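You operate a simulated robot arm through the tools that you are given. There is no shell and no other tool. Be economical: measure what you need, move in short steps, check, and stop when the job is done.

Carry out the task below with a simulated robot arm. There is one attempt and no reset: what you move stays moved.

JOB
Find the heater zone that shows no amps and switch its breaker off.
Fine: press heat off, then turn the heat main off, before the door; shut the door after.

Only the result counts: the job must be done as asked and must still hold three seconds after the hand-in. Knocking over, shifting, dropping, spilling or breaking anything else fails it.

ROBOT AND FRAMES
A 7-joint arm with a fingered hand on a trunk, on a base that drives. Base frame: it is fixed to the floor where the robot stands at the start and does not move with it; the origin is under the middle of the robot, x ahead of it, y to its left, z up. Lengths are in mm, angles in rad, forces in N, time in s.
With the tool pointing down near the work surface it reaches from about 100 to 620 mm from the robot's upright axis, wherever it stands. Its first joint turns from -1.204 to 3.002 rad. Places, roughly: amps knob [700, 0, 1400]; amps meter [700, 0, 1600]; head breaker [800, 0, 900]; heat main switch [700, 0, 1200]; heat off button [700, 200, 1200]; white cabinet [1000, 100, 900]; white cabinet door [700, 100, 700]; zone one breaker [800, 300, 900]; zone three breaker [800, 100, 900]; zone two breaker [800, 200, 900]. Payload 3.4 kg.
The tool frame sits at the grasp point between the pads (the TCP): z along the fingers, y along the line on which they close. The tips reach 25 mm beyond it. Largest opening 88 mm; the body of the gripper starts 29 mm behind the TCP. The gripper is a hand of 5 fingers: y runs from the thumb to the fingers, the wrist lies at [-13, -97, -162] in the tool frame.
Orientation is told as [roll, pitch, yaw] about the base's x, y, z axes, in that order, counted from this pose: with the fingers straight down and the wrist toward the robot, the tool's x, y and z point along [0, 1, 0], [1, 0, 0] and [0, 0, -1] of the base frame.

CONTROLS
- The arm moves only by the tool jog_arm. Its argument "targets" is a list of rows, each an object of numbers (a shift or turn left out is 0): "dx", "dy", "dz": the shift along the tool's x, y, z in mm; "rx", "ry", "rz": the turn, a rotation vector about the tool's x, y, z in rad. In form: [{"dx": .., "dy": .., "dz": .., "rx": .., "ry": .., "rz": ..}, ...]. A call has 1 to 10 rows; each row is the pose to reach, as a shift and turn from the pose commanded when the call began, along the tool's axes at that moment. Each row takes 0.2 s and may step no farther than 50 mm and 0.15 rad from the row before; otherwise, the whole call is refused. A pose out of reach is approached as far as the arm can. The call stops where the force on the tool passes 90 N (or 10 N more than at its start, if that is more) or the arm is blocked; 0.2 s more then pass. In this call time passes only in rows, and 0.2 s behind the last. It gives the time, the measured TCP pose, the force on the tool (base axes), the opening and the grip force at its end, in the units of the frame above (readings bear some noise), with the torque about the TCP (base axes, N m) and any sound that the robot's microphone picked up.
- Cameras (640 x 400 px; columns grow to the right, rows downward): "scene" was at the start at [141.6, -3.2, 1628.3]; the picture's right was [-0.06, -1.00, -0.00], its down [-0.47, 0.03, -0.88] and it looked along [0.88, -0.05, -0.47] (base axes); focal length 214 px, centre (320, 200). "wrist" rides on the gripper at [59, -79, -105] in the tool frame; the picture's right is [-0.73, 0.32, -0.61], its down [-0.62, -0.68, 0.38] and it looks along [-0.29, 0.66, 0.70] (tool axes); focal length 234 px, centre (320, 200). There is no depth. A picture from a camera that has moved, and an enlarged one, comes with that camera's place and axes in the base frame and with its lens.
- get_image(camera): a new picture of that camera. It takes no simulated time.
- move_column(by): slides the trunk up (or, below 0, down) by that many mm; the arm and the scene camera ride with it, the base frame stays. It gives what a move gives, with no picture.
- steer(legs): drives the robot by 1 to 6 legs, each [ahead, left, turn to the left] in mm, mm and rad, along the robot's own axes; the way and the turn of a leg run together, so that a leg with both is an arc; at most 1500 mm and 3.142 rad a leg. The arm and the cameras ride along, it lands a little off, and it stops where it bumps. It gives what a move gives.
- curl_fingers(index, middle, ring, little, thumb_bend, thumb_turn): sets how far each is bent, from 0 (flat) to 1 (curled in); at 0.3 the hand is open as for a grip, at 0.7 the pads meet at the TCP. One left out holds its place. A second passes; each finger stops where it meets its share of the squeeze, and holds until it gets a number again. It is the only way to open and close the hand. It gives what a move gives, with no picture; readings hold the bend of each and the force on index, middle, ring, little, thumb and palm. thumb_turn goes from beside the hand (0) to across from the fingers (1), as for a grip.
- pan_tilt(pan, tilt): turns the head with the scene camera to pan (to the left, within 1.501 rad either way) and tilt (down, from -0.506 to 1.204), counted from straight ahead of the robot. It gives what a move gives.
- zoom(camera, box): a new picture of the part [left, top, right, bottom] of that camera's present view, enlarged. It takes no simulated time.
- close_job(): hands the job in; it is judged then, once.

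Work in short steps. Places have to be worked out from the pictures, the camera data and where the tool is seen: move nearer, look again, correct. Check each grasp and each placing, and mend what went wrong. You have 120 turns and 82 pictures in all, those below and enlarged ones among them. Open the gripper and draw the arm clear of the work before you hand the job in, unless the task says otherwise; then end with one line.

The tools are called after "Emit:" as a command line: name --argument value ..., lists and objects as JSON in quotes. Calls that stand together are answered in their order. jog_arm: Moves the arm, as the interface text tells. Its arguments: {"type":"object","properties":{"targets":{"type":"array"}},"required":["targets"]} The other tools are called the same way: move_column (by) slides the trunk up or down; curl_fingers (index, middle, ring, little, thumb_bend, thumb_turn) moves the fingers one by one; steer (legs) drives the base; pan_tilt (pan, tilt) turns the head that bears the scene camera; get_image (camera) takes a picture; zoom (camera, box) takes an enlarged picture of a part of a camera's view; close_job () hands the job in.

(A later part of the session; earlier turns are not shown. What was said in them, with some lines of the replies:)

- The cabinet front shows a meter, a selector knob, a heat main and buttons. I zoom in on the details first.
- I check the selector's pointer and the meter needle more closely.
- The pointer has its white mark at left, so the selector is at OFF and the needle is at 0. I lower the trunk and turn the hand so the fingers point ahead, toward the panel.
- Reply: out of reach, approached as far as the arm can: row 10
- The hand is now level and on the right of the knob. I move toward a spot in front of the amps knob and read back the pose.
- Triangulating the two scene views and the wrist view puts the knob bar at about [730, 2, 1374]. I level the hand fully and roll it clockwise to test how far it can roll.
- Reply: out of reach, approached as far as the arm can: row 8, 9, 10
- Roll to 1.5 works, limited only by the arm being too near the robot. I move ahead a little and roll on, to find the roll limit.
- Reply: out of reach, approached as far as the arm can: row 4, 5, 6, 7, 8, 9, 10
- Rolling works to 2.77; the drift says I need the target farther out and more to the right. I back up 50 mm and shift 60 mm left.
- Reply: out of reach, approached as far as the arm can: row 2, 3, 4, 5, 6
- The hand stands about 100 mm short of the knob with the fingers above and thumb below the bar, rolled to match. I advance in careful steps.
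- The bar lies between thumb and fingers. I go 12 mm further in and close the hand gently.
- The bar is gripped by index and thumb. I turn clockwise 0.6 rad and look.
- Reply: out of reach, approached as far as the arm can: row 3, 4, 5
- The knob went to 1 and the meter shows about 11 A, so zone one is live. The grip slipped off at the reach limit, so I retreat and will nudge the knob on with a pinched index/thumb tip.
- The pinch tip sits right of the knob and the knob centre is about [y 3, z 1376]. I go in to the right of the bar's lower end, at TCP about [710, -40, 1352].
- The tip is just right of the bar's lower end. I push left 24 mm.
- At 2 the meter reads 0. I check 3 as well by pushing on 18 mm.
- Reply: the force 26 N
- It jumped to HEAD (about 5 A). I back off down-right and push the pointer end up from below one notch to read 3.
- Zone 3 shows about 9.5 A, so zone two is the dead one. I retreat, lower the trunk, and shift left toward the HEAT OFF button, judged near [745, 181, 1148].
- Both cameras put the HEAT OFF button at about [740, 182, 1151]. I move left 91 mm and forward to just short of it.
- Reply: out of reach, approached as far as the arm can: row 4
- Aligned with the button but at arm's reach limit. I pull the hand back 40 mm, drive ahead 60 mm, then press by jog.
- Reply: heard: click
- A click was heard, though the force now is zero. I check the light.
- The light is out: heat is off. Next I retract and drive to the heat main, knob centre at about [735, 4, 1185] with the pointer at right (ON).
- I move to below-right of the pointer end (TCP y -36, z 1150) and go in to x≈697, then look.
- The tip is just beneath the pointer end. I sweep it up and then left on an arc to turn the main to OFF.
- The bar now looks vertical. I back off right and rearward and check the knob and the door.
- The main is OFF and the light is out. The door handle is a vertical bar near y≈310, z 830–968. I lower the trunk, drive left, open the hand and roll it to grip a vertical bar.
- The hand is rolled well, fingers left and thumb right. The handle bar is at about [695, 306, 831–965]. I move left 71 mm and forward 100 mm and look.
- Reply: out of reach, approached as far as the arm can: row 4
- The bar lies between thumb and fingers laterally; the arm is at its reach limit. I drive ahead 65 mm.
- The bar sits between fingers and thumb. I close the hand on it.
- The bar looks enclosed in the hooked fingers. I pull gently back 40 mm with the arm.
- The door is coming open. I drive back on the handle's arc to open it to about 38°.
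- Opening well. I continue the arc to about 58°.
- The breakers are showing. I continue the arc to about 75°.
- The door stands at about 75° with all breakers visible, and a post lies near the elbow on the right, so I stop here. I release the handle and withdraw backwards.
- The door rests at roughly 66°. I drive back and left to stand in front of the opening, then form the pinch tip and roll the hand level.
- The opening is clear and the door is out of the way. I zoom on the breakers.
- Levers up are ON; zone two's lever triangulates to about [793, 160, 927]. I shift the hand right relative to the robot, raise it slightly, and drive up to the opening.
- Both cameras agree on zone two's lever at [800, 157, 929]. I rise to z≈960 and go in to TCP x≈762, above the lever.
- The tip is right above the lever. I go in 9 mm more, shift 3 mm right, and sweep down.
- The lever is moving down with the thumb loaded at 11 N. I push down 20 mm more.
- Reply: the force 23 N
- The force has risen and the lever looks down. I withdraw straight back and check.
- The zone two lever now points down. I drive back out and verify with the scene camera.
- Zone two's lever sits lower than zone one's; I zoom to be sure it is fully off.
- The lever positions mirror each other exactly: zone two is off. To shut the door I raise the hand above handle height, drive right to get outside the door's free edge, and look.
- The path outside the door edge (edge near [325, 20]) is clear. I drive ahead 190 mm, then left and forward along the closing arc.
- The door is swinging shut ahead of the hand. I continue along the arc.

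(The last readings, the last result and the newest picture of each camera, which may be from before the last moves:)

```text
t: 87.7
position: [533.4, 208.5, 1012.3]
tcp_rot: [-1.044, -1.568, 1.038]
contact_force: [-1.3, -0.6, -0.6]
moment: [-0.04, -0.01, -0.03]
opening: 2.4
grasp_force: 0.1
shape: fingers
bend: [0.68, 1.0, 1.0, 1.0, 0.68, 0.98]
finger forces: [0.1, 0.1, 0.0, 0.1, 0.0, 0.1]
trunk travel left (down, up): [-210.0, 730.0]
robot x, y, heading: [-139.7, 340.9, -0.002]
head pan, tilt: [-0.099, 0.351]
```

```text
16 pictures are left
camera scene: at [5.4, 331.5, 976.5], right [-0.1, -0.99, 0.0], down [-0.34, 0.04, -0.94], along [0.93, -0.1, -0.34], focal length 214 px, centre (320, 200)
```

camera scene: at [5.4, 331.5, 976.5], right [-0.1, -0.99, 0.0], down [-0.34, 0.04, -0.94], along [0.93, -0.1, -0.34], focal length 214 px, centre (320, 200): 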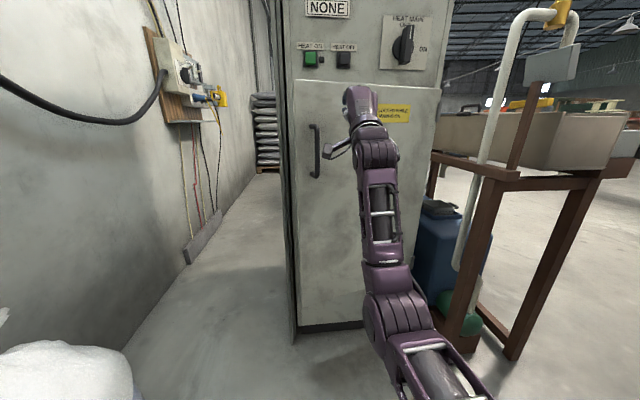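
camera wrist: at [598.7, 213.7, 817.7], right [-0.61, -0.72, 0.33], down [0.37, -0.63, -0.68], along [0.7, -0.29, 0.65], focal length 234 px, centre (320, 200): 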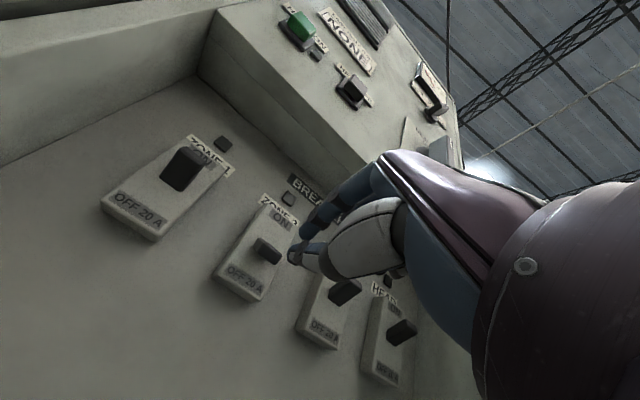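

Nearly shut. I drive straight on to push it further.

Emit:
steer --legs '[[94, 35, 0], [70, 0, 0]]'

Emit:
jog_arm --targets '[{"dz": 10}, {"dz": 20}, {"dz": 28}]'

Emit:
get_image --camera "scene"

Emit:
get_image --camera "wrist"

```text
t: 89.5
position: [694.6, 244.3, 1012.8]
tcp_rot: [-0.964, -1.568, 0.959]
contact_force: [-0.6, 0.6, 0.9]
moment: [0.03, 0.01, 0.0]
opening: 2.6
grasp_force: 0.1
shape: fingers
bend: [0.68, 1.0, 1.0, 1.0, 0.68, 0.98]
finger forces: [0.0, 0.0, 0.0, 0.1, 0.0, 0.0]
trunk travel left (down, up): [-210.0, 730.0]
robot x, y, heading: [24.2, 371.1, -0.008]
head pan, tilt: [-0.099, 0.351]
```

```text
t: 90.3
position: [700.4, 243.8, 1030.5]
tcp_rot: [-3.074, -1.541, 3.073]
contact_force: [-80.2, 1.1, -4.5]
moment: [-0.01, 2.57, 0.43]
opening: 19.1
grasp_force: 39.8
shape: fingers
bend: [0.68, 1.0, 1.0, 1.0, 0.61, 0.96]
finger forces: [0.0, 0.1, 0.0, 0.0, 80.1, 0.1]
trunk travel left (down, up): [-210.0, 730.0]
robot x, y, heading: [20.3, 374.3, -0.006]
head pan, tilt: [-0.099, 0.351]
```

```text
15 pictures are left
camera scene: at [150.7, 366.1, 978.9], right [-0.1, -0.99, 0.0], down [-0.33, 0.04, -0.94], along [0.94, -0.1, -0.33], focal length 214 px, centre (320, 200)
```

scene: 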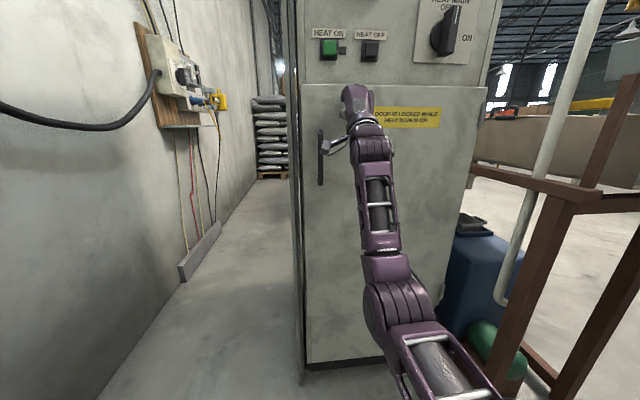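

```text
14 pictures are left
camera wrist: at [599.2, 302.0, 948.5], right [-0.62, -0.72, 0.3], down [0.41, -0.63, -0.67], along [0.67, -0.29, 0.68], focal length 234 px, centre (320, 200)
```

wrist: 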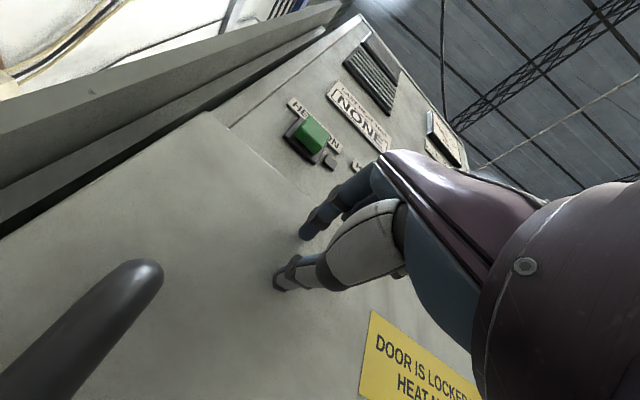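

Force reached 80 N, so the door is against its stop. I back off and check that it sits flush.

Emit:
jog_arm --targets '[{"dz": -20}, {"dz": -60}]'

Emit:
steer --legs '[[-220, 0, 0]]'

Emit:
get_image --camera "scene"

Emit:
zoom --camera "scene" --box '[260, 20, 460, 145]'

```text
t: 90.9
position: [662.7, 243.8, 1011.6]
tcp_rot: [-0.531, -1.563, 0.527]
contact_force: [0.1, -0.1, 0.2]
moment: [0.0, 0.0, -0.01]
opening: 2.9
grasp_force: 0.0
shape: fingers
bend: [0.68, 1.0, 1.0, 1.0, 0.68, 0.97]
finger forces: [0.0, 0.0, 0.0, 0.0, 0.1, 0.0]
trunk travel left (down, up): [-210.0, 730.0]
robot x, y, heading: [26.1, 373.6, -0.0]
head pan, tilt: [-0.099, 0.351]
```

```text
t: 92.6
position: [442.0, 243.1, 1012.9]
tcp_rot: [-1.091, -1.568, 1.09]
contact_force: [0.2, 0.0, -0.3]
moment: [0.03, 0.01, -0.02]
opening: 2.5
grasp_force: 0.2
shape: fingers
bend: [0.68, 1.0, 1.0, 1.0, 0.68, 0.97]
finger forces: [0.0, 0.1, 0.1, 0.1, 0.0, 0.0]
trunk travel left (down, up): [-210.0, 730.0]
robot x, y, heading: [-193.4, 374.3, -0.008]
head pan, tilt: [-0.099, 0.351]
```

```text
13 pictures are left
camera scene: at [-52.7, 366.9, 976.6], right [-0.1, -0.99, 0.0], down [-0.34, 0.04, -0.94], along [0.93, -0.1, -0.34], focal length 214 px, centre (320, 200)
```

scene: 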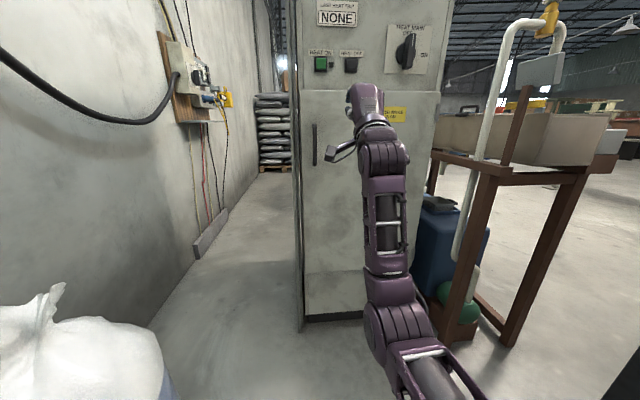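

```text
3.20 times, centred on (360, 82) of scene
camera zoom: at [-52.7, 366.9, 976.6], right [-0.1, -0.99, 0.0], down [-0.34, 0.04, -0.94], along [0.93, -0.1, -0.34], focal length 686 px, centre (192, 576)
```

zoom: 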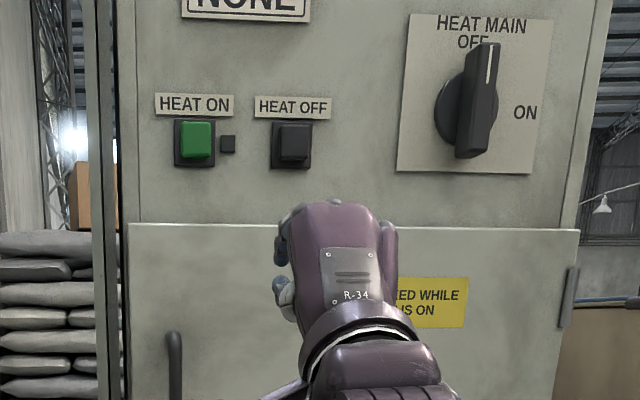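

The door looks flush. One wrist-view check of its free edge, and I open the hand.

Emit:
curl_fingers --index 0.3 --middle 0.3 --ring 0.3 --little 0.3 --thumb_bend 0.3

Emit:
zoom --camera "wrist" --box '[100, 150, 400, 400]'

```text
t: 93.6
position: [441.0, 243.9, 1012.3]
tcp_rot: [-1.057, -1.567, 1.055]
contact_force: [-0.3, 0.0, -0.1]
moment: [-0.02, 0.01, 0.01]
opening: 84.3
grasp_force: 0.1
shape: fingers
bend: [0.3, 0.3, 0.3, 0.3, 0.3, 0.97]
finger forces: [0.0, 0.0, 0.0, 0.1, 0.0, 0.0]
trunk travel left (down, up): [-210.0, 730.0]
robot x, y, heading: [-194.1, 374.9, -0.003]
head pan, tilt: [-0.099, 0.351]
```

```text
1.60 times, centred on (250, 275) of wrist
camera zoom: at [338.1, 303.0, 934.0], right [-0.61, -0.72, 0.33], down [0.38, -0.63, -0.68], along [0.7, -0.29, 0.66], focal length 375 px, centre (432, 80)
```

zoom: 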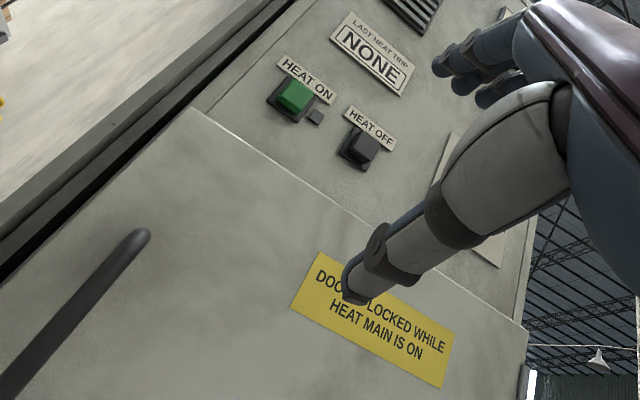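

The door sits closed over the frame as it did at the start, the heat is off, the main is OFF, and zone two's breaker is off. The hand is open and clear, so I hand in.

Emit:
close_job

```text
The job is handed in.
```

The dead heater zone was zone two, reading 0 A (zone one read about 11, zone three about 9.5, head about 5). I pressed heat off, turned the heat main off, opened the door, switched zone two's breaker off and shut the door again.
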